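You operate a simulated robot arm through the tools that you are given. There is no shell and no other tool. Be economical: measure what you need, move in short steps, check, and stop when the job is done.

Carry out the task below with a simulated robot arm. There is one attempt and no reset: what you move stays moved.

TASK
Pack up: air knob shut, yellow nozzle stood in the steel tub, lid shut, sliding tray pushed in.
Fine: the knob comes first.
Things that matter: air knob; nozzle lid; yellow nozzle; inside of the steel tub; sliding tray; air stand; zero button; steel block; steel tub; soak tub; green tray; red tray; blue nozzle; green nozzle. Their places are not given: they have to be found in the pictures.

It is judged by the outcome, as a careful person would: the job done as asked, and still so three seconds after it is handed in. It fails if anything else is knocked over, pushed out of place, dropped, spilled or broken. A push-on lid holds only when it is set on centred and level and pressed home; a screw cap is set on level and turned clockwise until tight.

THE ROBOT
A 6-joint arm with a two-finger parallel gripper, fixed in place. Base frame: the origin is at the foot of the arm, x ahead of it, y to its left, z up; the work surface is at about z = 0.85. Units: m, degrees, N and s.
With the tool pointing down near the work surface it reaches from about 0.24 to 0.64 m from the base axis. Its first joint turns from -66.0 to 66.0 degrees. Payload 2.7 kg.
The TCP is the grasp point between the finger pads, 0.023 m short of the fingertips. In the tool frame z runs along the fingers and y along their closing line. The gripper opens to 0.094 m. The fingers are 0.038 m wide and 0.01 m thick; the gripper's body (0.054 by 0.096 m) begins 0.039 m behind the TCP.
Orientation is that of the tool frame in the base frame, as a unit quaternion [x, y, z, w]. With the fingers straight down and closing along the base's y, the tool's x points along the base's -x, its y along +y and its z along -z.

THE INTERFACE
- The arm moves only by the tool jog_arm. Its argument "series" is a list of rows, each a list of 7 numbers: the shift along the tool's x, y, z in units of 50 mm (1.0 is 50 mm), then the turn, a rotation vector about the tool's x, y, z in units of 5 degrees (1.0 is 5 degrees), then the gripper command, from -1 (shut) to 1 (fully open), values between in proportion. In form: [[dx, dy, dz, wx, wy, wz, claw], ...]. A call has 1 to 12 rows; each row shifts and turns the commanded pose from where the row before left it, along the tool's axes as they then stand. A call with a number of a shift or a turn outside -1 to 1 is refused whole. Rows are played at 5 a second. More than 0.05 m and 8.6 degrees between two rows, or a gripper value outside its range, and nothing of the call is played. A pose out of reach is approached as far as the arm can. The call stops where the force on the tool passes 90 N (or 10 N more than at its start, if that is more) or the arm is blocked; 0.2 s more then pass. The fingers move at their own pace (about 0.045 m/s each) and stop on an object; they squeeze with about 26 N. The grip force told is the motor's: it shows also when the fingers shut on nothing. Time passes only in rows, and 0.2 s behind the last, so rows that do not move let the fingers close. The reply holds the time, the measured pose of the TCP, the force on the tool along the base axes, the opening and the grip force, in the units named above and with some noise.
- Cameras (640 x 400 px; columns grow to the right, rows downward): "scene" is fixed at [0.0728, -0.4145, 1.4253]; the picture's right is [0.82, -0.57, 0.00], its down [-0.23, -0.33, -0.91] and it looks along [0.52, 0.75, -0.41] (base axes); focal length 319 px, centre (320, 200). "wrist" rides on the gripper at [0.086, 0.016, -0.075] in the tool frame; the picture's right is [-0.18, 0.98, 0.00], its down [-0.58, -0.11, -0.81] and it looks along [-0.79, -0.15, 0.59] (tool axes); focal length 243 px, centre (320, 200).
- grab_frame(camera): a new picture of that camera. The clock stands still meanwhile.
- point_at(camera, pixels): for up to 12 pixels [column, row] of the newest picture of that camera ("zoom" is the newest enlarged one), the place [x, y, z] in the base frame of the surface seen there, good to about 0.003 m, but the place of the scene camera against the robot may be out by one fixed shift of up to 0.012 m in any direction. The clock stands still meanwhile.
- enlarge(camera, box): a new picture of the part [left, top, right, bottom] of that camera's present view, enlarged. The clock stands still meanwhile.
- close_job(): hands the job in; it is judged then, once.

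Go step by step. Measure first, check grasps and placings, and put right what went wrong. The budget is 80 turns and 34 pictures, counting those below and the enlarged ones. Unless the task says otherwise, let go and move clear before handing in, and close with one line.

The tools are called after "Request:" as a command line: name --pt "numbers of a row" for each row, then --argument value for the rest, lists and objects as JSON in quotes. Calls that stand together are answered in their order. jog_arm: Moves the arm, as the interface text tells. Its arguments: {"type":"object","properties":{"series":{"type":"array","items":{"type":"array","items":{"type":"number"}}}},"required":["series"]} The other tools are called the same way: grab_frame (camera) takes a picture; point_at (camera, pixels) gives the place of the surface under pixels of a picture; enlarge (camera, box) takes an enlarged picture of a part of a camera's view; close_job () hands the job in.

At the start:

```text
time_s: 0.0
tool_pos: [0.2706, 0.1844, 1.1964]
tcp_rot: [0.0, 1.0, 0.0, 0.001]
force: [0.4, 0.9, -0.2]
opening: 0.0941
grasp_force: 0.1
```

scene: 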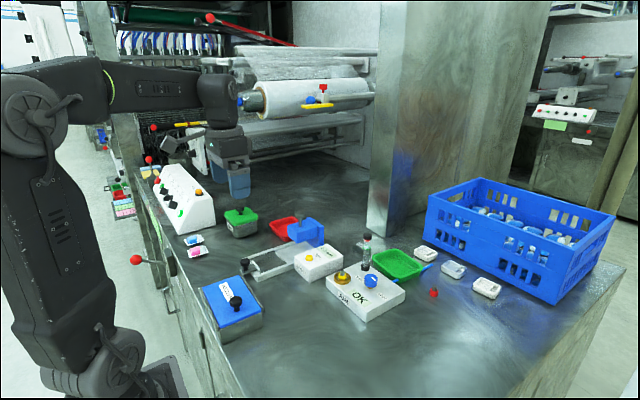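
wrist: 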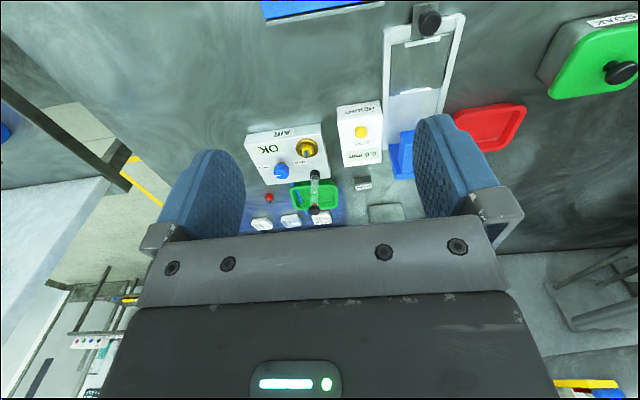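

The scene shows a white stand with a blue knob near (371,282), a white block with a slide near (290,262), and tubs with lids near (232,310) and (240,222). I'll enlarge these parts to identify them.

Request:
enlarge --camera "scene" --box '[300, 220, 460, 320]'

Request:
enlarge --camera "scene" --box '[180, 190, 340, 340]'

Request:
enlarge --camera "wrist" --box '[230, 80, 430, 240]'

```text
4.00 times, centred on (380, 270) of scene
```

zoom: 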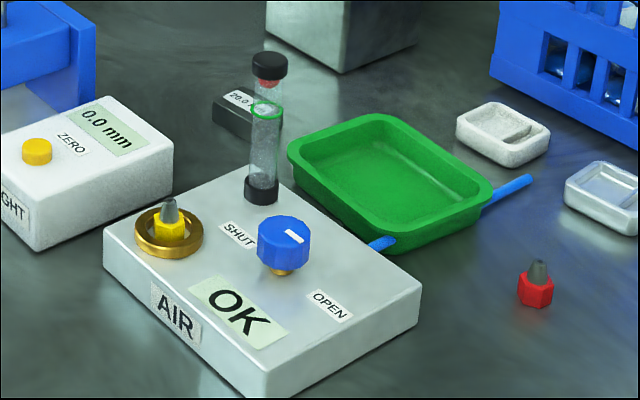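

```text
2.67 times, centred on (260, 265) of scene
```

zoom: 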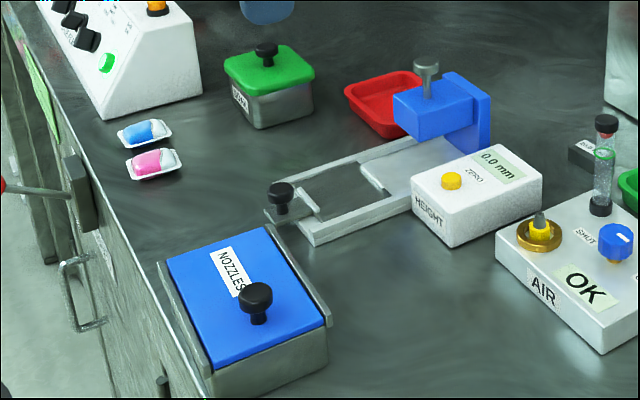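

```text
2.50 times, centred on (330, 160) of wrist
```

zoom: 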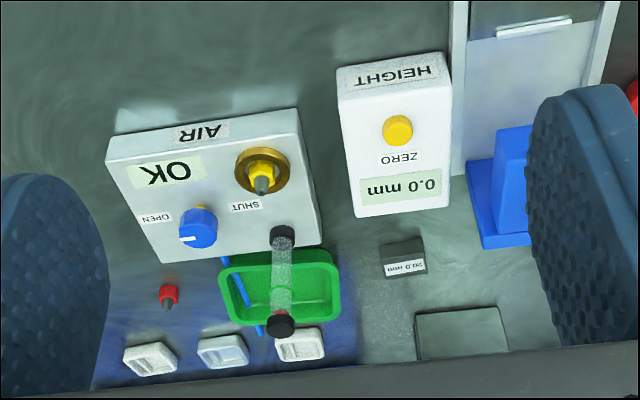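

The yellow nozzle sits in the brass ring of the air stand. The steel tub "NOZZLES" has a blue lid with a knob, and the sliding tray has its black knob at (252,263). I'll measure these with both cameras.

Request:
point_at --camera "scene" --pixels '[[371, 281], [342, 272], [342, 280], [235, 299], [203, 288], [264, 305], [215, 340], [245, 281], [250, 263], [249, 270], [310, 258], [367, 237]]'

Request:
point_at --camera "wrist" --pixels '[[281, 167], [309, 143], [306, 148], [429, 22], [418, 45], [361, 132], [315, 173], [390, 90], [440, 70], [312, 14], [265, 20], [380, 4]]'

```text
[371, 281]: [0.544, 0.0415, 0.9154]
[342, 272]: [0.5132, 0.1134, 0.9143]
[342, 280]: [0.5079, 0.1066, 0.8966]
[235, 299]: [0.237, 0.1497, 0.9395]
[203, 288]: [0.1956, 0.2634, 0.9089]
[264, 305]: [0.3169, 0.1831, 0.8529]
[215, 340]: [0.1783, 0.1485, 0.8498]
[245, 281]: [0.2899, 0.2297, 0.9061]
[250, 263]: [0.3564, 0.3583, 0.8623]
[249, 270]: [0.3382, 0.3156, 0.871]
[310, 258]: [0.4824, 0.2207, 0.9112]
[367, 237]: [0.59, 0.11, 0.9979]
```

```text
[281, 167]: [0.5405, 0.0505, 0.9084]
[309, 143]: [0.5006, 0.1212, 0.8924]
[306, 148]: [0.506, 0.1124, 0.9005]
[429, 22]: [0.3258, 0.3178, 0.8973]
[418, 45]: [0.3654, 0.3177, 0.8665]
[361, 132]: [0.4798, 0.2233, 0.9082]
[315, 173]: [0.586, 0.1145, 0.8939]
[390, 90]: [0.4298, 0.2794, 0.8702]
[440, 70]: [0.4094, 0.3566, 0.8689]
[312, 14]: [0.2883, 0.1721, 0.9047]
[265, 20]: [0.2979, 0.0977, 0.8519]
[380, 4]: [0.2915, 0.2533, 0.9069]
```

The two cameras agree to within about 5 mm. I'll look closer at the lid and the tray in the scene view to see how they work.

Request:
enlarge --camera "scene" --box '[190, 250, 280, 350]'

Request:
enlarge --camera "wrist" --box '[240, 110, 340, 190]'

```text
4.00 times, centred on (235, 300) of scene
```

zoom: 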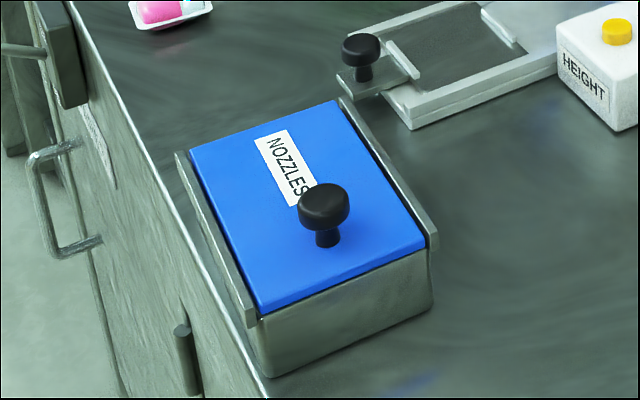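

```text
5.00 times, centred on (290, 150) of wrist
```

zoom: 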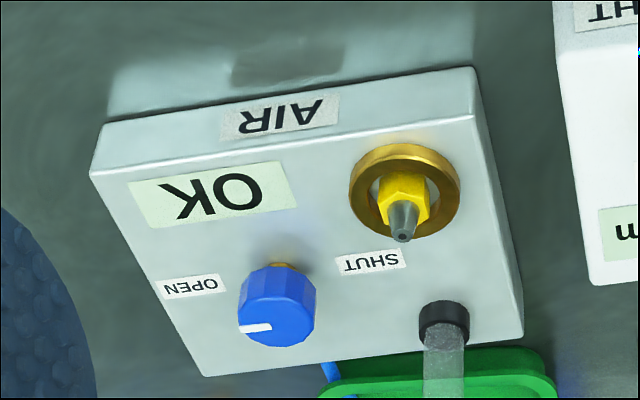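

The lid appears to slide between side rails. The air knob's white mark points to the OPEN side, so I'll measure the labels and the knob's top to get the turn needed.

Request:
point_at --camera "zoom" --pixels '[[190, 286], [370, 262], [242, 329], [268, 326], [290, 315], [305, 290], [404, 225], [405, 190], [355, 180], [460, 190], [97, 175], [472, 72]]'

Request:
enlarge --camera "scene" --box '[325, 255, 405, 305]'

```text
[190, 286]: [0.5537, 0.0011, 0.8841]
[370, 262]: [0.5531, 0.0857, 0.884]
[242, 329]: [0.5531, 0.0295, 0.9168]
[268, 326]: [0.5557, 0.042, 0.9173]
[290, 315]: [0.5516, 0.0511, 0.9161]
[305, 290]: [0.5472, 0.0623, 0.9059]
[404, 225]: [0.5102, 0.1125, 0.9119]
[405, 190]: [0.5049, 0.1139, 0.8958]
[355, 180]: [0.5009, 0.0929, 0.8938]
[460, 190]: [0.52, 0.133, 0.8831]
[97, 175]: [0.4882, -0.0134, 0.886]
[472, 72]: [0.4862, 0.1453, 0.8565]
```

```text
8.00 times, centred on (365, 280) of scene
```

zoom: 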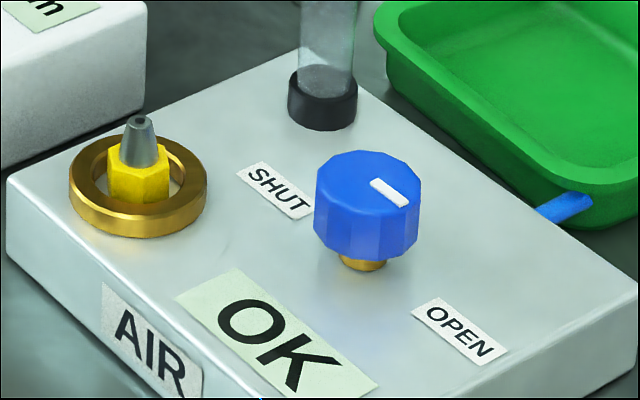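

The stand lines up with the base axes. OPEN is toward -y at (0.554,0.001), SHUT toward +y at (0.553,0.086), and the knob is near (0.553,0.045) with its mark pointing -y. I'll move closer for a precise look.

Request:
jog_arm --pt "-0.6 -0.467 0.55 0 0 0 0.2" --pt "-0.6 -0.467 0.55 0 0 0 0.2" --pt "-0.6 -0.467 0.55 0 0 0 0.2" --pt "-0.6 -0.467 0.55 0 0 0 0.2" --pt "-0.6 -0.467 0.55 0 0 0 0.2" --pt "-0.6 -0.467 0.55 0 0 0 0.2" --pt "0 0 0 0 0 0 0.2"

Request:
grab_frame --camera "wrist"

```text
time_s: 1.6
tool_pos: [0.4513, 0.0427, 1.032]
tcp_rot: [0.0, 1.0, 0.0, 0.0]
force: [-0.2, 0.7, -0.3]
opening: 0.0564
grasp_force: 0.0
```

```text
25 pictures are left
```

wrist: 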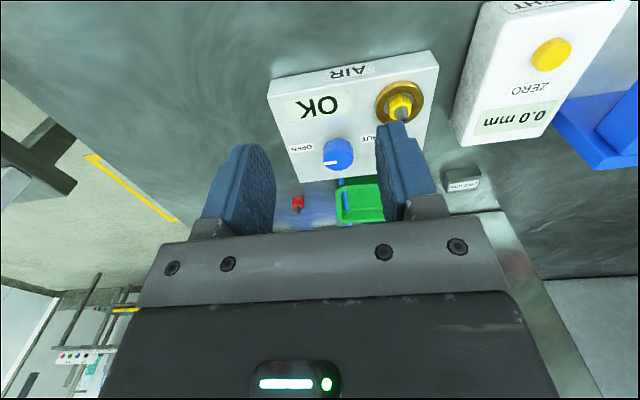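

The knob is now at (338,153) and the nozzle at (400,104), and both are clear. I'll measure them at this range.

Request:
point_at --camera "wrist" --pixels '[[325, 158], [338, 160], [352, 158], [338, 166], [338, 145], [326, 162], [400, 102], [403, 116], [383, 100], [418, 95], [305, 147], [366, 140]]'

```text
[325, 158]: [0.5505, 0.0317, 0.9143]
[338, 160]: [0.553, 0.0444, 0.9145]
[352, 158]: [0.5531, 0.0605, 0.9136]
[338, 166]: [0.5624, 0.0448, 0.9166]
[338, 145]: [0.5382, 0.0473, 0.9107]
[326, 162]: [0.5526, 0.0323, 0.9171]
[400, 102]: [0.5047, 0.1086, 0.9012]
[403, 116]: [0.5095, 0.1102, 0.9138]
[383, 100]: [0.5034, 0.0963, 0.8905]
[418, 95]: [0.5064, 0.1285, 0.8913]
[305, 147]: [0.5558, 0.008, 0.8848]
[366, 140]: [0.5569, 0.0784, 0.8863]
```

The knob's centre is (0.553,0.0455), its top is at z 0.916, and its radius is about 16 mm. I'll move over it and pre-turn the tool by -45°, leaving room for a clockwise twist.

Request:
jog_arm --pt "-0.678 0.019 0 0 0 0 0.2" --pt "-0.678 0.019 0 0 0 0 0.2" --pt "-0.678 0.019 0 0 0 0 0.2" --pt "0 0 0 0 0 -1 0.2" --pt "0 0 0 0 0 -1 0.2" --pt "0 0 0 0 0 -1 0.2" --pt "0 0 0 0 0 -1 0.2" --pt "0 0 0 0 0 -1 0.2" --pt "0 0 0 0 0 -1 0.2" --pt "0 0 0 0 0 -1 0.2" --pt "0 0 0 0 0 -1 0.2" --pt "0 0 0 0 0 -1 0.2"

```text
time_s: 4.2
tool_pos: [0.5522, 0.0449, 1.0316]
tcp_rot: [-0.383, 0.924, -0.001, 0.0]
force: [0.5, 0.0, 0.6]
opening: 0.0565
grasp_force: 0.1
```

The arm is in position over the knob, so I'll descend to z 0.9125 and close on it.

Request:
jog_arm --pt "0 0 0.6 0 0 0 0.2" --pt "0 0 0.6 0 0 0 0.2" --pt "0 0 0.6 0 0 0 0.2" --pt "0 0 0.57 0 0 0 0.2" --pt "0 0 0 0 0 0 -1" --pt "0 0 0 0 0 0 -1" --pt "0 0 0 0 0 0 -1"

```text
time_s: 5.8
tool_pos: [0.5543, 0.0443, 0.9126]
tcp_rot: [-0.382, 0.924, -0.002, 0.002]
force: [23.5, -21.8, -9.8]
opening: 0.0331
grasp_force: 45.8
```

The knob is gripped at 33 mm with a small side load. I'll relieve that slightly and begin turning clockwise.

Request:
jog_arm --pt "0 -0.04 0 0 0 0 -1" --pt "0 0 0 0 0 1 -1" --pt "0 0 0 0 0 1 -1" --pt "0 0 0 0 0 1 -1" --pt "0 0 0 0 0 1 -1"

Request:
enlarge --camera "scene" --box '[325, 245, 405, 305]'

```text
time_s: 7.0
tool_pos: [0.5548, 0.045, 0.912]
tcp_rot: [-0.217, 0.976, -0.001, 0.0]
force: [16.6, -13.9, -7.3]
opening: 0.0335
grasp_force: 44.9
```

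```text
6.67 times, centred on (365, 275) of scene
```

zoom: 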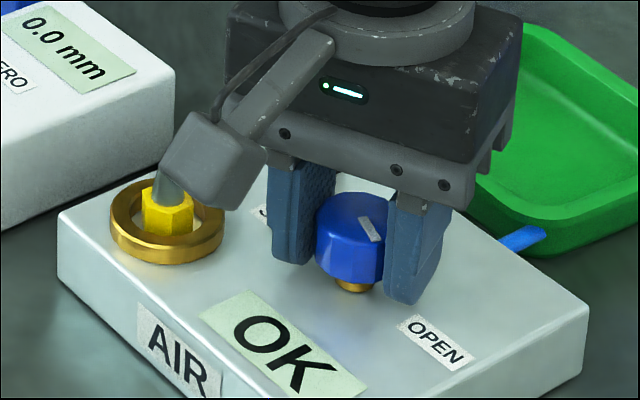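

The mark is turning with the fingers, so the knob moves freely clockwise. I'll continue the turn.

Request:
jog_arm --pt "0 0 0 0 0 1 -1" --pt "0 0 0 0 0 1 -1" --pt "0 0 0 0 0 1 -1" --pt "0 0 0 0 0 1 -1" --pt "0 0 0 0 0 1 -1" --pt "0 0 0 0 0 1 -1" --pt "0 0 0 0 0 1 -1" --pt "0 0 0 0 0 1 -1" --pt "0 0 0 0 0 1 -1" --pt "0 0 0 0 0 1 -1" --pt "0 0 0 0 0 1 -1" --pt "0 0 0 0 0 1 -1"

Request:
enlarge --camera "scene" --box '[325, 245, 405, 305]'

```text
time_s: 9.6
tool_pos: [0.5538, 0.0435, 0.9125]
tcp_rot: [0.301, 0.954, 0.001, 0.0]
force: [18.6, -7.1, -12.3]
opening: 0.0331
grasp_force: 44.9
```

```text
6.67 times, centred on (365, 275) of scene
```

zoom: 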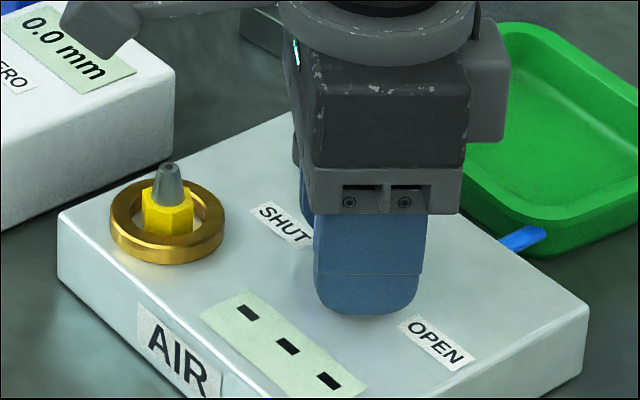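

The display now reads "---", and the mark has turned about 80°. I'll add 10°, then open, lift a little, and turn back for a second grip.

Request:
jog_arm --pt "0 0 0 0 0 1 -1" --pt "0 0 0 0 0 1 -1" --pt "0 0 0 0 0 0 0.2" --pt "0 0 0 0 0 0 0.2" --pt "0 0 -0.4 0 0 0 0.2" --pt "0 0 -0.4 0 0 -1 0.2" --pt "0 0 0 0 0 -1 0.2" --pt "0 0 0 0 0 -1 0.2" --pt "0 0 0 0 0 -1 0.2" --pt "0 0 0 0 0 -1 0.2" --pt "0 0 0 0 0 -1 0.2" --pt "0 0 0 0 0 -1 0.2"

Request:
jog_arm --pt "0 0 0 0 0 -1 0.2" --pt "0 0 0 0 0 -1 0.2" --pt "0 0 0 0 0 -1 0.2" --pt "0 0 0 0 0 -1 0.2" --pt "0 0 0 0 0 -1 0.2" --pt "0 0 0 0 0 -1 0.2" --pt "0 0 0 0 0 -1 0.2" --pt "0 0 0 0 0 -1 0.2" --pt "0 0 0 0 0 -1 0.2" --pt "0 0 0 0 0 -1 0.2" --pt "0 0 0 0 0 -1 0.2"

Request:
enlarge --camera "scene" --box '[325, 245, 405, 305]'

```text
time_s: 12.2
tool_pos: [0.5538, 0.0443, 0.9521]
tcp_rot: [0.087, 0.996, 0.0, 0.0]
force: [-0.1, -0.1, 0.2]
opening: 0.0564
grasp_force: 0.1
```

```text
time_s: 14.6
tool_pos: [0.5531, 0.0453, 0.9522]
tcp_rot: [-0.383, 0.924, 0.0, 0.0]
force: [-0.2, 0.1, 0.2]
opening: 0.0563
grasp_force: 0.2
```

```text
6.67 times, centred on (365, 275) of scene
```

zoom: 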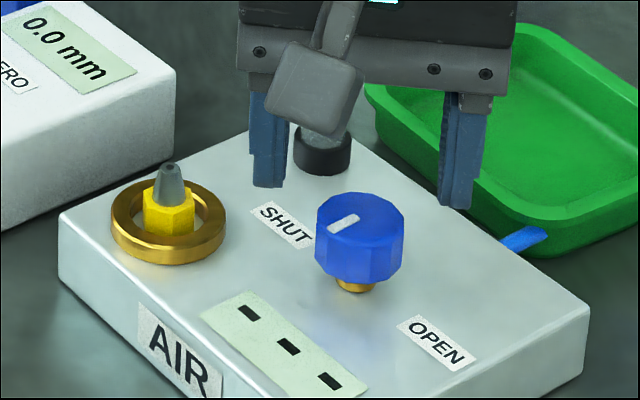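

The mark now points toward -x, exactly 90° from OPEN. I'll grip again and turn another 90° to SHUT.

Request:
jog_arm --pt "0 -0.02 0.4 0 0 0 0.2" --pt "0 0 0.4 0 0 0 0.2" --pt "0 0 0 0 0 0 -1" --pt "0 0 0 0 0 0 -1" --pt "0 0 0 0 0 0 -1" --pt "0 0 0 0 0 1 -1" --pt "0 0 0 0 0 1 -1" --pt "0 0 0 0 0 1 -1" --pt "0 0 0 0 0 1 -1" --pt "0 0 0 0 0 1 -1" --pt "0 0 0 0 0 1 -1" --pt "0 0 0 0 0 1 -1"

Request:
jog_arm --pt "0 0 0 0 0 1 -1" --pt "0 0 0 0 0 1 -1" --pt "0 0 0 0 0 1 -1" --pt "0 0 0 0 0 1 -1" --pt "0 0 0 0 0 1 -1" --pt "0 0 0 0 0 1 -1" --pt "0 0 0 0 0 1 -1" --pt "0 0 0 0 0 1 -1" --pt "0 0 0 0 0 1 -1" --pt "0 0 0 0 0 1 -1" --pt "0 0 0 0 0 1 -1"

Request:
jog_arm --pt "0 0 0 0 0 0 0.2" --pt "0 0 0 0 0 0 0.2" --pt "0 0 -0.5 0 0 0 0.2" --pt "0 0 -0.7 0 0 0 0.2" --pt "0 0 -0.7 0 0 -1 0.2" --pt "0 0 0 0 0 -1 0.2" --pt "0 0 0 0 0 -1 0.2"

Request:
enlarge --camera "scene" --box '[325, 245, 405, 305]'

```text
time_s: 17.2
tool_pos: [0.5543, 0.0442, 0.9124]
tcp_rot: [-0.086, 0.996, 0.0, -0.001]
force: [-14.6, 4.1, 0.9]
opening: 0.0332
grasp_force: 45.1
```

```text
time_s: 19.6
tool_pos: [0.5544, 0.044, 0.9117]
tcp_rot: [0.383, 0.924, 0.001, 0.0]
force: [-10.4, 17.3, -4.7]
opening: 0.0332
grasp_force: 44.8
```

```text
time_s: 21.2
tool_pos: [0.5553, 0.0437, 1.0068]
tcp_rot: [0.258, 0.966, 0.0, 0.0]
force: [-0.1, -0.6, 0.1]
opening: 0.0566
grasp_force: 0.1
```

```text
6.67 times, centred on (365, 275) of scene
```

zoom: 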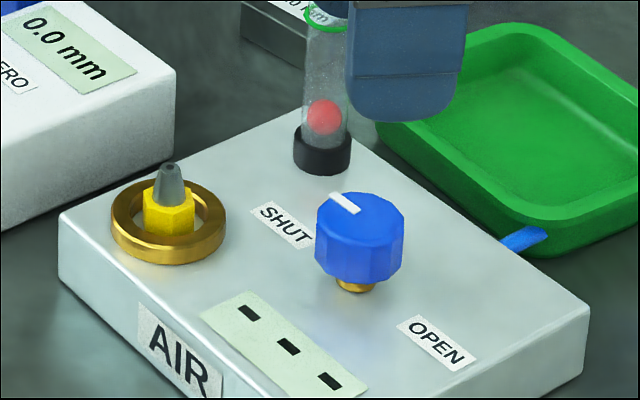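

The mark points at SHUT and the float ball has dropped, so the air is shut. Next I'll go and inspect the steel tub with the wrist camera looking toward +y.

Request:
jog_arm --pt "0 0 -0.35 0 0 -1 0.2" --pt "0 0 -0.35 0 0 -1 0.2" --pt "0 0 -0.35 0 0 -1 0.2" --pt "0 0 -0.35 0 0 -1 0.2" --pt "0 0 -0.35 0 0 -1 0.2" --pt "0 0 -0.35 0 0 -1 0.2" --pt "0.97 0 0 0 0 0 0.2" --pt "0.97 0 0 0 0 0 0.2" --pt "0.97 0 0 0 0 0 0.2" --pt "0.97 0 0 0 0 0 0.2" --pt "0.97 0 0 0 0 0 0.2" --pt "0.97 0 0 0 0 0 0.2"

Request:
jog_arm --pt "0 0 0 0 0 -1 0.2" --pt "0 0 0 0 0 -1 0.2" --pt "0 0 0 0 0 -1 0.2" --pt "0 0 0 0 0 -1 0.2" --pt "0 0 0 0 0 -1 0.2" --pt "0 0 0 0 0 -1 0.2" --pt "0 0 0 0 0 -1 0.2" --pt "0 0 0 0 0 -1 0.2" --pt "0 0 0 0 0 -1 0.2"

Request:
jog_arm --pt "0 0 0 0 0 -1 0.2" --pt "0 0 0 0 0 -1 0.2" --pt "0 0 0 0 0 -1 0.2" --pt "0 0 0 0 0 -1 0.2" --pt "0 0 0 0 0 -1 0.2" --pt "0 0 0 0 0 -1 0.2" --pt "0 0 0 0 0 -1 0.2" --pt "0 0 0 0 0 -1 0.2" --pt "0 0 0 0 0 -1 0.2"

Request:
grab_frame --camera "wrist"

```text
time_s: 23.8
tool_pos: [0.2623, 0.0419, 1.1138]
tcp_rot: [0.0, 1.0, 0.0, 0.0]
force: [-0.1, -1.0, -0.9]
opening: 0.0565
grasp_force: 0.1
```

```text
time_s: 25.8
tool_pos: [0.2634, 0.0429, 1.1129]
tcp_rot: [-0.385, 0.923, 0.0, 0.0]
force: [-0.3, 0.0, 0.5]
opening: 0.0564
grasp_force: 0.1
```

```text
time_s: 27.8
tool_pos: [0.2636, 0.0439, 1.1141]
tcp_rot: [0.708, -0.707, 0.0, 0.0]
force: [-1.1, 0.1, 0.4]
opening: 0.0566
grasp_force: 0.0
```

```text
20 pictures are left
```

wrist: 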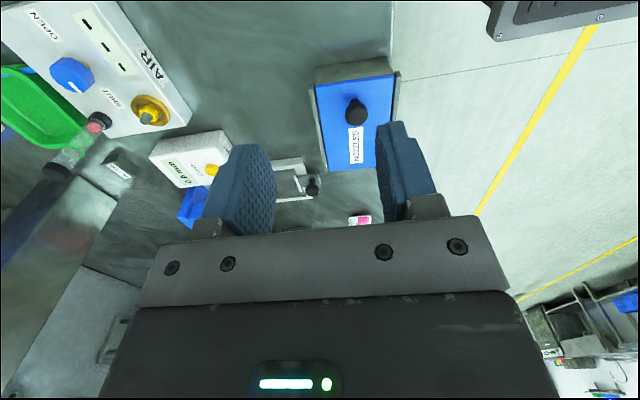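

The tub lid is visible, with its knob at (357,112) and corners near (316,88), (392,78), (376,165) and (328,168). I'll measure it and enlarge.

Request:
point_at --camera "wrist" --pixels '[[318, 90], [389, 80], [355, 84], [375, 160], [330, 166], [356, 110], [354, 122], [314, 75], [397, 76], [325, 172], [314, 190], [300, 180]]'

Request:
enlarge --camera "wrist" --box '[260, 50, 420, 220]'

```text
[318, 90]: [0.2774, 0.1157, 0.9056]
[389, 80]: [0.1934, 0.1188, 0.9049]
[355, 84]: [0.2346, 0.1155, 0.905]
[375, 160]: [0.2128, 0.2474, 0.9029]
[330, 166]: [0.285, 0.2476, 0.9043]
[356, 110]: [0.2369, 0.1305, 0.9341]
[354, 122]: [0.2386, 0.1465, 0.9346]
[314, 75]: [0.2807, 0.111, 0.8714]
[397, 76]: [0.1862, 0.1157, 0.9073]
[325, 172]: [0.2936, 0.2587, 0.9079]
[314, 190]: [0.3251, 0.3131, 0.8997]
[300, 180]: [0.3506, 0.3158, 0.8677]
```

```text
2.35 times, centred on (340, 135) of wrist
```

zoom: 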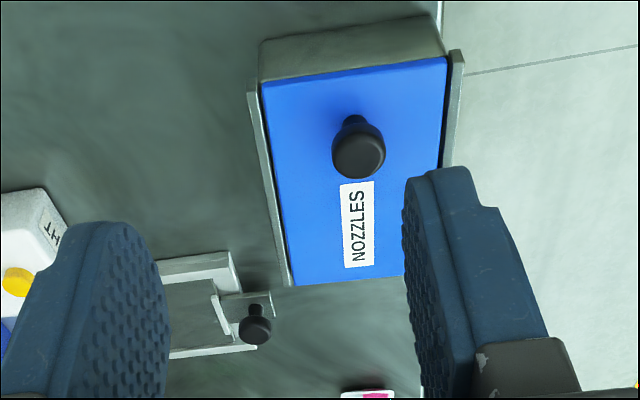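

I'll pin down the knob head and the rail direction from this enlarged view.

Request:
point_at --camera "zoom" --pixels '[[358, 158], [358, 172], [340, 155], [378, 155], [358, 140], [250, 95], [286, 282], [453, 70], [450, 130], [265, 100], [292, 270], [255, 325]]'

```text
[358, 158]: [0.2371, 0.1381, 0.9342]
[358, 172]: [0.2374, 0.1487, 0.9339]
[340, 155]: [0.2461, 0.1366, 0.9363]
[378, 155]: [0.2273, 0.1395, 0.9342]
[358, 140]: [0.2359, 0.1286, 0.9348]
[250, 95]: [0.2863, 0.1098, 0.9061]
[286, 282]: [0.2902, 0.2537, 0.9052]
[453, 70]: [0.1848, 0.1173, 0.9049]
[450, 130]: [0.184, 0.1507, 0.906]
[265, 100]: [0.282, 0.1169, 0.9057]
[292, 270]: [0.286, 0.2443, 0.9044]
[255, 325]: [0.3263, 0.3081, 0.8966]
```

The knob head centre is (0.237,0.139) with its top at 0.9355, and the rails lie about 1.8° off the y axis. I'll go down over the knob and grip it.

Request:
jog_arm --pt "-0.95 0.266 0 0 0 0 0.2" --pt "-0.95 0.266 0 0 0 0 0.2" --pt "0 0 0.9 0 0 0 0.2" --pt "0 0 0.9 0 0 0 0.2" --pt "0 0 0.9 0 0 0 0.2" --pt "0 0 0.88 0 0 0 0.2" --pt "0 0 0 0 0 0 0.2"

Request:
jog_arm --pt "0 0 0 0 0 0 -1" --pt "0 0 0 0 0 0 -1" --pt "0 0 0 0 0 0 -1" --pt "0 0 0 0 0 0 -1"

```text
time_s: 29.4
tool_pos: [0.2381, 0.1372, 0.9325]
tcp_rot: [0.707, -0.707, 0.0, 0.001]
force: [0.1, -0.1, 0.5]
opening: 0.0562
grasp_force: 0.1
```

```text
time_s: 30.4
tool_pos: [0.2382, 0.1358, 0.9327]
tcp_rot: [-0.707, 0.708, 0.0, -0.001]
force: [-2.9, 0.2, 0.2]
opening: 0.0268
grasp_force: 25.7
```

The knob is held at 26.8 mm. I'll try pulling 15 mm toward -y and watch the force.

Request:
jog_arm --pt "0.15 0 0 0 0 0 -1" --pt "0.15 0 0 0 0 0 -1"

Request:
enlarge --camera "scene" --box '[180, 250, 280, 350]'

```text
time_s: 31.0
tool_pos: [0.2377, 0.1224, 0.9333]
tcp_rot: [-0.707, 0.707, 0.0, 0.0]
force: [-0.5, 0.2, 0.1]
opening: 0.0268
grasp_force: 26.0
```

```text
4.00 times, centred on (230, 300) of scene
```

zoom: 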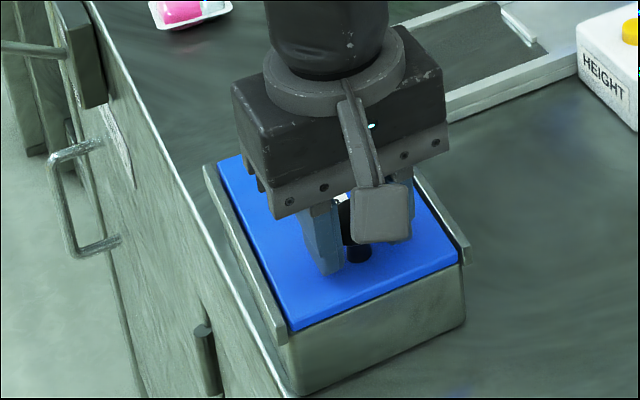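

The tub itself moved with the lid, since its bottom corner shifted too, so the lid has a stop in that direction. I'll push back 14 mm toward +y and see whether the lid slides that way.

Request:
jog_arm --pt "-0.14 0 0 0 0 0 -1" --pt "-0.14 0 0 0 0 0 -1"

Request:
enlarge --camera "scene" --box '[180, 250, 280, 350]'

```text
time_s: 31.6
tool_pos: [0.238, 0.1381, 0.9335]
tcp_rot: [-0.707, 0.707, -0.001, 0.0]
force: [0.7, -1.3, 0.6]
opening: 0.0268
grasp_force: 26.1
```

```text
4.00 times, centred on (230, 300) of scene
```

zoom: 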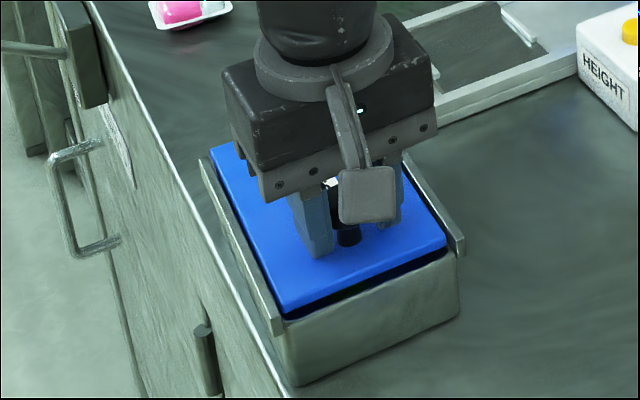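

A dark gap has opened at the near end, so the lid opens toward +y and the tub has nearly returned to place. I'll keep sliding +y by 50 mm.

Request:
jog_arm --pt "-0.25 -0.005 0 0 0 0 -1" --pt "-0.25 -0.005 0 0 0 0 -1" --pt "-0.25 -0.005 0 0 0 0 -1" --pt "-0.25 -0.005 0 0 0 0 -1"

Request:
enlarge --camera "scene" --box '[180, 250, 280, 350]'

```text
time_s: 32.6
tool_pos: [0.237, 0.1901, 0.9341]
tcp_rot: [0.707, -0.707, -0.001, 0.0]
force: [0.2, 0.4, -0.3]
opening: 0.0269
grasp_force: 25.6
```

```text
4.00 times, centred on (230, 300) of scene
```

zoom: 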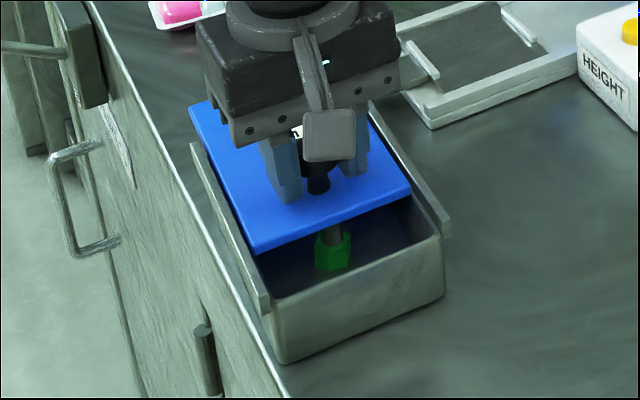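

The opening shows a green nozzle standing inside, and friction is dragging the tub slightly. I'll test with a 4 mm lift whether the lid can be lifted.

Request:
jog_arm --pt "0 0 -0.04 0 0 0 -1" --pt "0 0 -0.04 0 0 0 -1" --pt "0 0 0 0 0 0 -1"

Request:
enlarge --camera "scene" --box '[180, 250, 280, 350]'

```text
time_s: 33.4
tool_pos: [0.2378, 0.1864, 0.9372]
tcp_rot: [-0.707, 0.707, 0.0, 0.0]
force: [0.4, -0.9, -10.8]
opening: 0.0268
grasp_force: 26.1
```

```text
4.00 times, centred on (230, 300) of scene
```

zoom: 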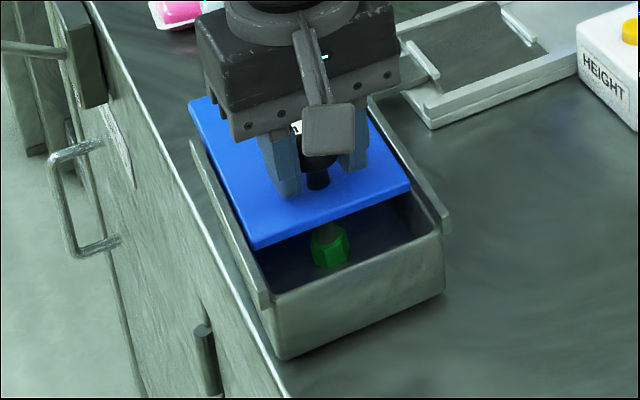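

Lifting draws 11 N, so the lid is captive or the whole tub is being lifted. I'll lower back at once and look closely at the green nozzle.

Request:
jog_arm --pt "0 0 0.04 0 0 0 -1" --pt "0 0 0.04 0 0 0 -1" --pt "0 0 0 0 0 0 -1"

Request:
enlarge --camera "scene" --box '[230, 290, 300, 340]'

```text
time_s: 34.2
tool_pos: [0.2373, 0.188, 0.9341]
tcp_rot: [0.707, -0.707, 0.0, 0.0]
force: [-0.2, -0.2, -7.7]
opening: 0.0269
grasp_force: 25.7
```

```text
8.00 times, centred on (265, 315) of scene
```

zoom: 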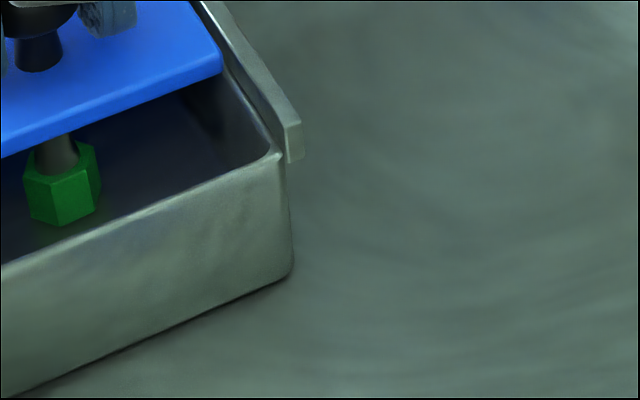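

The green nozzle still stands. A downward load of 7.7 N remains, so I'll lower 2 mm more and re-check.

Request:
jog_arm --pt "0 0 0.03 0 0 0 -1" --pt "0 0 0.01 0 0 0 -1" --pt "0 0 0 0 0 0 -1"

```text
time_s: 35.0
tool_pos: [0.2386, 0.1869, 0.9321]
tcp_rot: [0.708, -0.707, 0.0, -0.001]
force: [-8.5, 0.5, 26.5]
opening: 0.027
grasp_force: 26.1
```

The load reversed to +26 N within 2 mm, so a firm grip loads the lid vertically and drags the tub. I'll release and come back with the fingers closing along y, loosely caging the knob so it only gets pushed sideways.

Request:
jog_arm --pt "0 0 -0.028 0 0 0 -1" --pt "0 0 0 0 0 0 0.2" --pt "0 0 0 0 0 0 0.2" --pt "0 0 -0.5 0 0 0 0.2" --pt "0 0 -0.7 0 0 0 0.2" --pt "0 0 0 0 0 1 0.2" --pt "0 0 0 0 0 1 0.2" --pt "0 0 0 0 0 1 0.2" --pt "0 0 0 0 0 1 0.2" --pt "0 0 0 0 0 1 0.2" --pt "0 0 0 0 0 1 0.2"

Request:
jog_arm --pt "0 0 0 0 0 1 0.2" --pt "0 0 0 0 0 1 0.2" --pt "0 0 0 0 0 1 0.2" --pt "0 0 0 0 0 1 0.2" --pt "0 0 0 0 0 1 0.2" --pt "0 0 0 0 0 1 0.2" --pt "0 0 0 0 0 1 0.2" --pt "0 0 0 0 0 1 0.2" --pt "0 0 0 0 0 1 0.2" --pt "0 0 0 0 0 1 0.2" --pt "0 0 0 0 0 1 0.2" --pt "0 0 0 0 0 1 0.2"

Request:
enlarge --camera "scene" --box '[180, 250, 280, 350]'

```text
time_s: 37.4
tool_pos: [0.2382, 0.1888, 0.9932]
tcp_rot: [-0.499, 0.867, 0.0, 0.0]
force: [-0.1, 0.0, -0.3]
opening: 0.0564
grasp_force: 0.1
```

```text
time_s: 40.0
tool_pos: [0.2377, 0.1876, 0.9928]
tcp_rot: [0.0, 1.0, 0.001, -0.001]
force: [0.9, -0.4, 0.3]
opening: 0.0562
grasp_force: 0.0
```

```text
4.00 times, centred on (230, 300) of scene
```

zoom: 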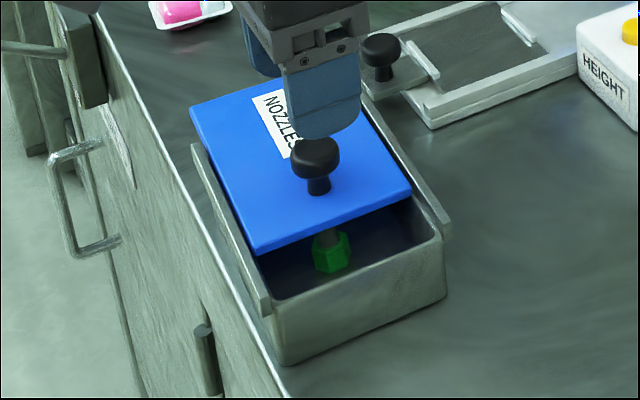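

The tub is intact and the nozzle stands. I'll descend around the knob, cage it loosely, and push toward +y by 45 mm.

Request:
jog_arm --pt "0 0 0.6 0 0 0 0.2" --pt "0 0 0.56 0 0 0 0.2" --pt "0 0 0 0 0 0 -0.25" --pt "0 0 0 0 0 0 -0.25" --pt "-0.005 0.2 0 0 0 0 -0.25" --pt "-0.005 0.2 0 0 0 0 -0.25" --pt "-0.005 0.2 0 0 0 0 -0.25" --pt "-0.005 0.2 0 0 0 0 -0.25" --pt "-0.005 0.2 0 0 0 0 -0.25"

Request:
enlarge --camera "scene" --box '[180, 250, 280, 350]'

```text
time_s: 42.0
tool_pos: [0.2385, 0.2379, 0.9345]
tcp_rot: [0.0, 1.0, -0.001, 0.0]
force: [0.4, -0.2, 0.2]
opening: 0.0353
grasp_force: 0.3
```

```text
4.00 times, centred on (230, 300) of scene
```

zoom: 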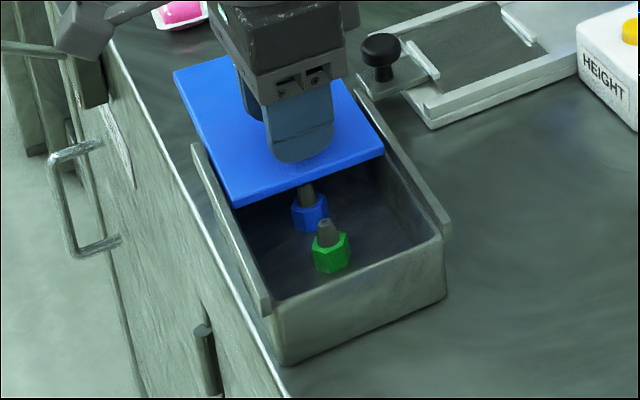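

The lid slid freely and the tub stayed put. A blue and a green nozzle stand inside, leaving the right side free. I'll lift away and measure the inside of the tub.

Request:
jog_arm --pt "0 0 0 0 0 0 0.2" --pt "0 0 -0.4 0 0 0 0.2" --pt "0 0 -0.9 0 0 0 0.2" --pt "-0.7 0 -0.7 0 0 0 0.2" --pt "-0.7 0 -0.7 0 0 0 0.2"

Request:
enlarge --camera "scene" --box '[200, 265, 280, 345]'

Request:
point_at --camera "zoom" --pixels '[[312, 295], [315, 250], [285, 230], [290, 190], [400, 210], [380, 255], [335, 140], [240, 310], [440, 270], [250, 175], [390, 120], [270, 330]]'

```text
time_s: 43.2
tool_pos: [0.3081, 0.237, 1.07]
tcp_rot: [0.0, 1.0, -0.002, -0.001]
force: [1.5, -0.5, -0.3]
opening: 0.0563
grasp_force: 0.3
```

```text
5.00 times, centred on (240, 305) of scene
```

zoom: 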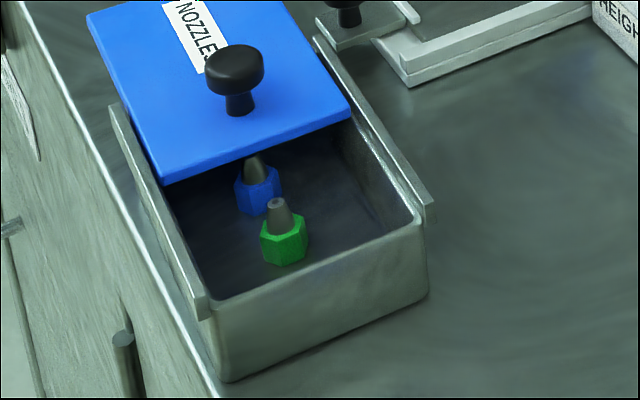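

```text
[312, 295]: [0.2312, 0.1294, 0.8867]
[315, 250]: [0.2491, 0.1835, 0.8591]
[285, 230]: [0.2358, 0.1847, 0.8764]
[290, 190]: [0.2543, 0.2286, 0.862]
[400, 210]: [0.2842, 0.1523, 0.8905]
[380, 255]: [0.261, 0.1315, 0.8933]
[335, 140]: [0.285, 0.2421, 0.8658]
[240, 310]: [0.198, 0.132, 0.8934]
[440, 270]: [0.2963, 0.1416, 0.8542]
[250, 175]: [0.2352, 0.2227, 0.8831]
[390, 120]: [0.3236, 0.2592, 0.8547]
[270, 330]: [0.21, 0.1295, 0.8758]
```

The blue and green nozzles sit along the centre at y≥0.18. The space at about (0.245,0.152) in front of them is free. Next I'll go look at the yellow nozzle closely.

Request:
jog_arm --pt "-0.46 -0.685 0.35 0 0 0 0.2" --pt "-0.46 -0.685 0.35 0 0 0 0.2" --pt "-0.46 -0.685 0.35 0 0 0 0.2" --pt "-0.46 -0.685 0.35 0 0 0 0.2" --pt "0 0 0 0 0 0 0.2"

Request:
enlarge --camera "wrist" --box '[270, 70, 400, 180]'

```text
time_s: 44.4
tool_pos: [0.4028, 0.0987, 1.0004]
tcp_rot: [0.0, 1.0, 0.0, 0.0]
force: [-0.3, -1.1, -0.1]
opening: 0.0562
grasp_force: 0.0
```

```text
3.64 times, centred on (335, 125) of wrist
```

zoom: 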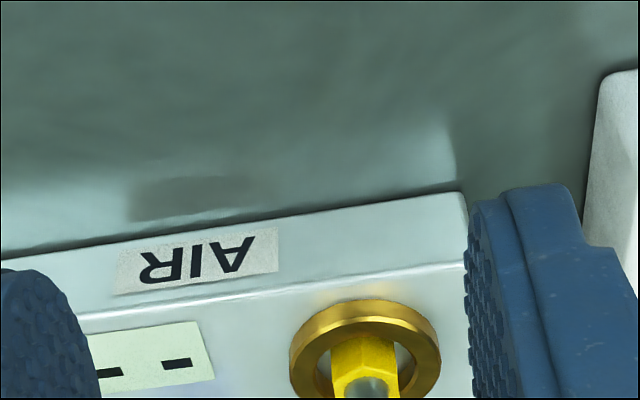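

The ring spans columns 290-440 of the zoom, and the nozzle's hex spans about 330-398 with one flat facing -x. I'll measure these.

Request:
point_at --camera "zoom" --pixels '[[293, 362], [437, 362], [365, 312], [332, 370], [397, 370], [365, 355], [365, 372], [350, 385], [380, 385], [370, 390], [335, 350], [365, 325]]'

```text
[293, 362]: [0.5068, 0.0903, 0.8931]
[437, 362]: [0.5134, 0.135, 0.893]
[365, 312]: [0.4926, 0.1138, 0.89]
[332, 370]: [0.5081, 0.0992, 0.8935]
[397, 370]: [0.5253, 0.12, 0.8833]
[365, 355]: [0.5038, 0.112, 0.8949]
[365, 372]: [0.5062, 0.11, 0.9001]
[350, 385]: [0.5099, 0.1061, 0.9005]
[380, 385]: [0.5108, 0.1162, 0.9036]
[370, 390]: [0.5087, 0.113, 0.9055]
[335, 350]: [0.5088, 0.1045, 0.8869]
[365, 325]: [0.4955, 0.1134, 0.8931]
```

The nozzle's centre is about (0.512,0.112), with the ring top at 0.893 and the hex top near 0.903. Its flats face ±x, so I'll grip along x (tool yaw -90°), starting above it.

Request:
jog_arm --pt "-0.728 0.089 0 0 0 0 0.2" --pt "-0.728 0.089 0 0 0 0 0.2" --pt "-0.728 0.089 0 0 0 0 0.2" --pt "0 0 0 0 0 -1 0.2" --pt "0 0 0 0 0 -1 0.2" --pt "0 0 0 0 0 -1 0.2" --pt "0 0 0 0 0 -1 0.2" --pt "0 0 0 0 0 -1 0.2" --pt "0 0 0 0 0 -1 0.2" --pt "0 0 0 0 0 -1 0.2" --pt "0 0 0 0 0 -1 0.2" --pt "0 0 0 0 0 -1 0.2"

Request:
jog_arm --pt "0 0 0 0 0 -1 0.2" --pt "0 0 0 0 0 -1 0.2" --pt "0 0 0 0 0 -1 0.2" --pt "0 0 0 0 0 -1 0.2" --pt "0 0 0 0 0 -1 0.2" --pt "0 0 0 0 0 -1 0.2" --pt "0 0 0 0 0 -1 0.2" --pt "0 0 0 0 0 -1 0.2" --pt "0 0 0 0 0 -1 0.2"

Request:
grab_frame --camera "wrist"

```text
time_s: 47.0
tool_pos: [0.5099, 0.1151, 1.0]
tcp_rot: [-0.384, 0.923, 0.0, 0.0]
force: [0.1, 0.1, -0.2]
opening: 0.0568
grasp_force: 0.0
```

```text
time_s: 49.0
tool_pos: [0.5104, 0.1143, 0.9992]
tcp_rot: [0.708, -0.706, 0.0, 0.0]
force: [0.5, 0.1, 0.9]
opening: 0.0562
grasp_force: 0.0
```

```text
9 pictures are left
```

wrist: 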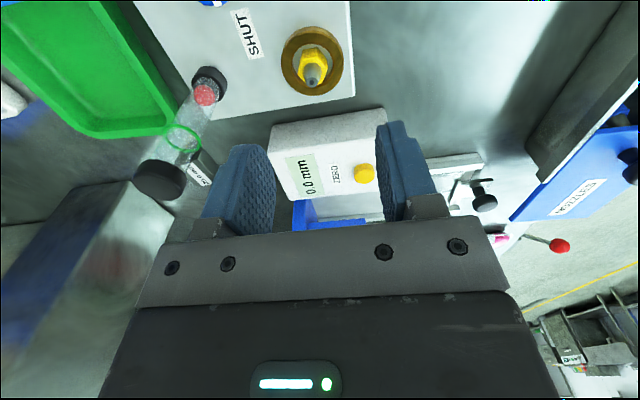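

The nozzle is at (313,68) inside its ring. I'll take its centre from this second viewpoint.

Request:
point_at --camera "wrist" --pixels '[[283, 65], [342, 62], [312, 92], [312, 30], [313, 78], [302, 62], [325, 58], [312, 52]]'

```text
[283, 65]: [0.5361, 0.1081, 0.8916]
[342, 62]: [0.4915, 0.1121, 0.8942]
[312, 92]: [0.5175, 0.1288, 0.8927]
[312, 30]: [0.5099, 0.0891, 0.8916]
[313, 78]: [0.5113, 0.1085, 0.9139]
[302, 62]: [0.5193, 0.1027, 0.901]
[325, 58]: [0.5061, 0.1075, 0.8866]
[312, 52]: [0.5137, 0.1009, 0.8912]
```

The centre is about (0.5125,0.1105). I'll align, descend to z 0.919 so the tips stay just above the ring, and close.

Request:
jog_arm --pt "0.08 -0.04 0.5 0 0 0 0.2" --pt "0 0 0.6 0 0 0 0.2" --pt "0 0 0.5 0 0 0 0.2" --pt "0 0 0 0 0 0 -0.4" --pt "0 0 0 0 0 0 -1" --pt "0 0 0 0 0 0 -1" --pt "0 0 0 0 0 0 -1"

```text
time_s: 50.6
tool_pos: [0.513, 0.1097, 0.9199]
tcp_rot: [0.707, -0.707, 0.0, 0.001]
force: [-0.3, 0.1, 0.0]
opening: 0.0191
grasp_force: 26.3
```

It closed on 19 mm, which matches the hex. I'll lift straight up and check in the picture.

Request:
jog_arm --pt "0 0 -0.2 0 0 0 -1" --pt "0 0 -0.3 0 0 0 -1" --pt "0 0 -0.6 0 0 0 -1" --pt "0 0 -0.7 0 0 0 -1"

Request:
grab_frame --camera "wrist"

```text
time_s: 51.6
tool_pos: [0.5134, 0.1103, 1.0105]
tcp_rot: [-0.706, 0.708, 0.0, 0.001]
force: [0.6, 0.2, 0.2]
opening: 0.0
grasp_force: 25.9
```

```text
8 pictures are left
```

wrist: 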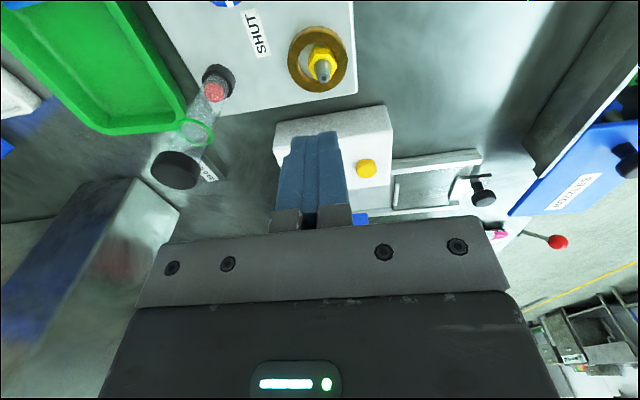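

The nozzle slipped out: the fingers are shut at 0 and the nozzle is still in the ring at (322,65). I gripped too high, so I'll measure the hex height and ring again.

Request:
enlarge --camera "wrist" --box '[280, 15, 365, 100]'

Request:
point_at --camera "zoom" --pixels '[[322, 270], [320, 235], [290, 200], [345, 195], [315, 180], [205, 250], [435, 230], [320, 330], [310, 100], [270, 230], [370, 230], [320, 300]]'

```text
4.71 times, centred on (322, 58) of wrist
```

zoom: 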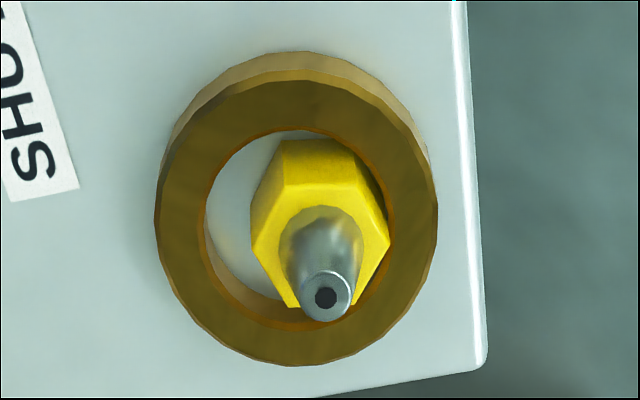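

```text
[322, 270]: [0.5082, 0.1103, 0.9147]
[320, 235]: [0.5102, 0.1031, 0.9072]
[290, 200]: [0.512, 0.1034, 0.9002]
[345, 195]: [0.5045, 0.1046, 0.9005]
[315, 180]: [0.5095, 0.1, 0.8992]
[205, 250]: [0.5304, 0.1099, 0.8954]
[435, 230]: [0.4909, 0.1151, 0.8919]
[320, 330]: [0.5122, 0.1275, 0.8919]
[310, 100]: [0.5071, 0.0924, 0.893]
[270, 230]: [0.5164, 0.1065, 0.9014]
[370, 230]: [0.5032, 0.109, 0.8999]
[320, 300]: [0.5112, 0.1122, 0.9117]
```

Now it's clear: the hex has corners at ±x and flats at ±y and ±60° from that, with its top at only 0.9005. I'll turn the tool by 30° so the fingers close on flats, centre on (0.509,0.110), and go about 3 mm lower.

Request:
jog_arm --pt "0 0.08 0 0 0 0 0.1" --pt "0 0 0 0 0 1 0.1" --pt "0 0 0 0 0 1 0.1" --pt "0 0 0 0 0 1 0.1" --pt "0 0 0 0 0 1 0.1" --pt "0 0 0 0 0 1 0.1" --pt "0 0 0 0 0 1 0.1" --pt "0 0 0.7 0 0 0 0.1" --pt "0 0 0.7 0 0 0 0.1" --pt "0 0 0.44 0 0 0 0.1" --pt "0 0 0 0 0 0 0.1"

```text
time_s: 54.0
tool_pos: [0.5075, 0.1101, 0.9183]
tcp_rot: [-0.5, 0.866, 0.0, 0.0]
force: [0.4, 0.1, 0.3]
opening: 0.052
grasp_force: 0.1
```

No contact yet at z 0.9183. I'll creep down 2 mm and read the force.

Request:
jog_arm --pt "0 0 0.02 0 0 0 0.1" --pt "0 0 0.02 0 0 0 0.1" --pt "0 0 0 0 0 0 0.1"

```text
time_s: 54.8
tool_pos: [0.5078, 0.1095, 0.916]
tcp_rot: [-0.5, 0.866, -0.001, -0.001]
force: [-0.8, 0.2, 3.4]
opening: 0.0516
grasp_force: 0.1
```

The 3 N reading means the tips are just touching the ring. I'll close here, then lift 5 mm as a test.

Request:
jog_arm --pt "0 0 -0.01 0 0 0 -0.2" --pt "0 0 0 0 0 0 -1" --pt "0 0 0 0 0 0 -1" --pt "0 0 0 0 0 0 -1" --pt "0 0 0 0 0 0 -1"

Request:
jog_arm --pt "0 0 -0.1 0 0 0 -1" --pt "0 0 -0.1 0 0 0 -1" --pt "0 0 -0.2 0 0 0 -1" --pt "0 0 0 0 0 0 -1"

```text
time_s: 56.0
tool_pos: [0.5088, 0.1107, 0.916]
tcp_rot: [-0.499, 0.866, 0.0, 0.001]
force: [13.0, -4.0, 0.0]
opening: 0.019
grasp_force: 25.8
```

```text
time_s: 57.0
tool_pos: [0.5081, 0.1108, 0.936]
tcp_rot: [-0.5, 0.866, 0.001, 0.0]
force: [-0.2, 0.3, -0.3]
opening: 0.0194
grasp_force: 25.7
```

The nozzle is held at 19.4 mm after lifting 20 mm. I'll raise it, turn back to yaw -90°, and carry it above the tub opening.

Request:
jog_arm --pt "0 0 -0.6 0 0 0 -1" --pt "0 0 -0.6 0 0 0 -1" --pt "0 0 -0.6 0 0 0 -1" --pt "0 0 0 0 0 -1 -1" --pt "0 0 0 0 0 -1 -1" --pt "0 0 0 0 0 -1 -1" --pt "0 0 0 0 0 -1 -1" --pt "0 0 0 0 0 -1 -1" --pt "0 0 0 0 0 -1 -1"

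Request:
jog_arm --pt "-0.105 0.65 0 0 0 0 -1" --pt "-0.105 0.65 0 0 0 0 -1" --pt "-0.105 0.65 0 0 0 0 -1" --pt "-0.105 0.65 0 0 0 0 -1" --pt "-0.105 0.65 0 0 0 0 -1" --pt "-0.105 0.65 0 0 0 0 -1" --pt "-0.105 0.65 0 0 0 0 -1" --pt "-0.105 0.65 0 0 0 0 -1" --pt "0 0 0 0 0 0 -1"

Request:
grab_frame --camera "wrist"

```text
time_s: 59.0
tool_pos: [0.5089, 0.1103, 1.027]
tcp_rot: [0.708, -0.706, 0.0, -0.001]
force: [1.0, 1.2, -0.8]
opening: 0.0199
grasp_force: 25.7
```

```text
time_s: 61.0
tool_pos: [0.248, 0.1504, 1.0257]
tcp_rot: [-0.707, 0.707, 0.0, 0.0]
force: [-0.7, -0.1, -0.5]
opening: 0.0198
grasp_force: 26.0
```

```text
6 pictures are left
```

wrist: 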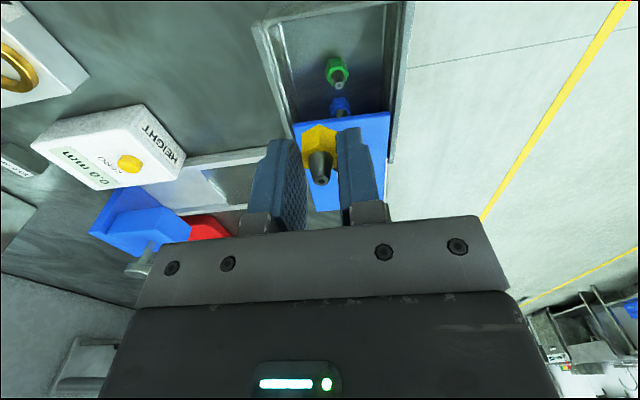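

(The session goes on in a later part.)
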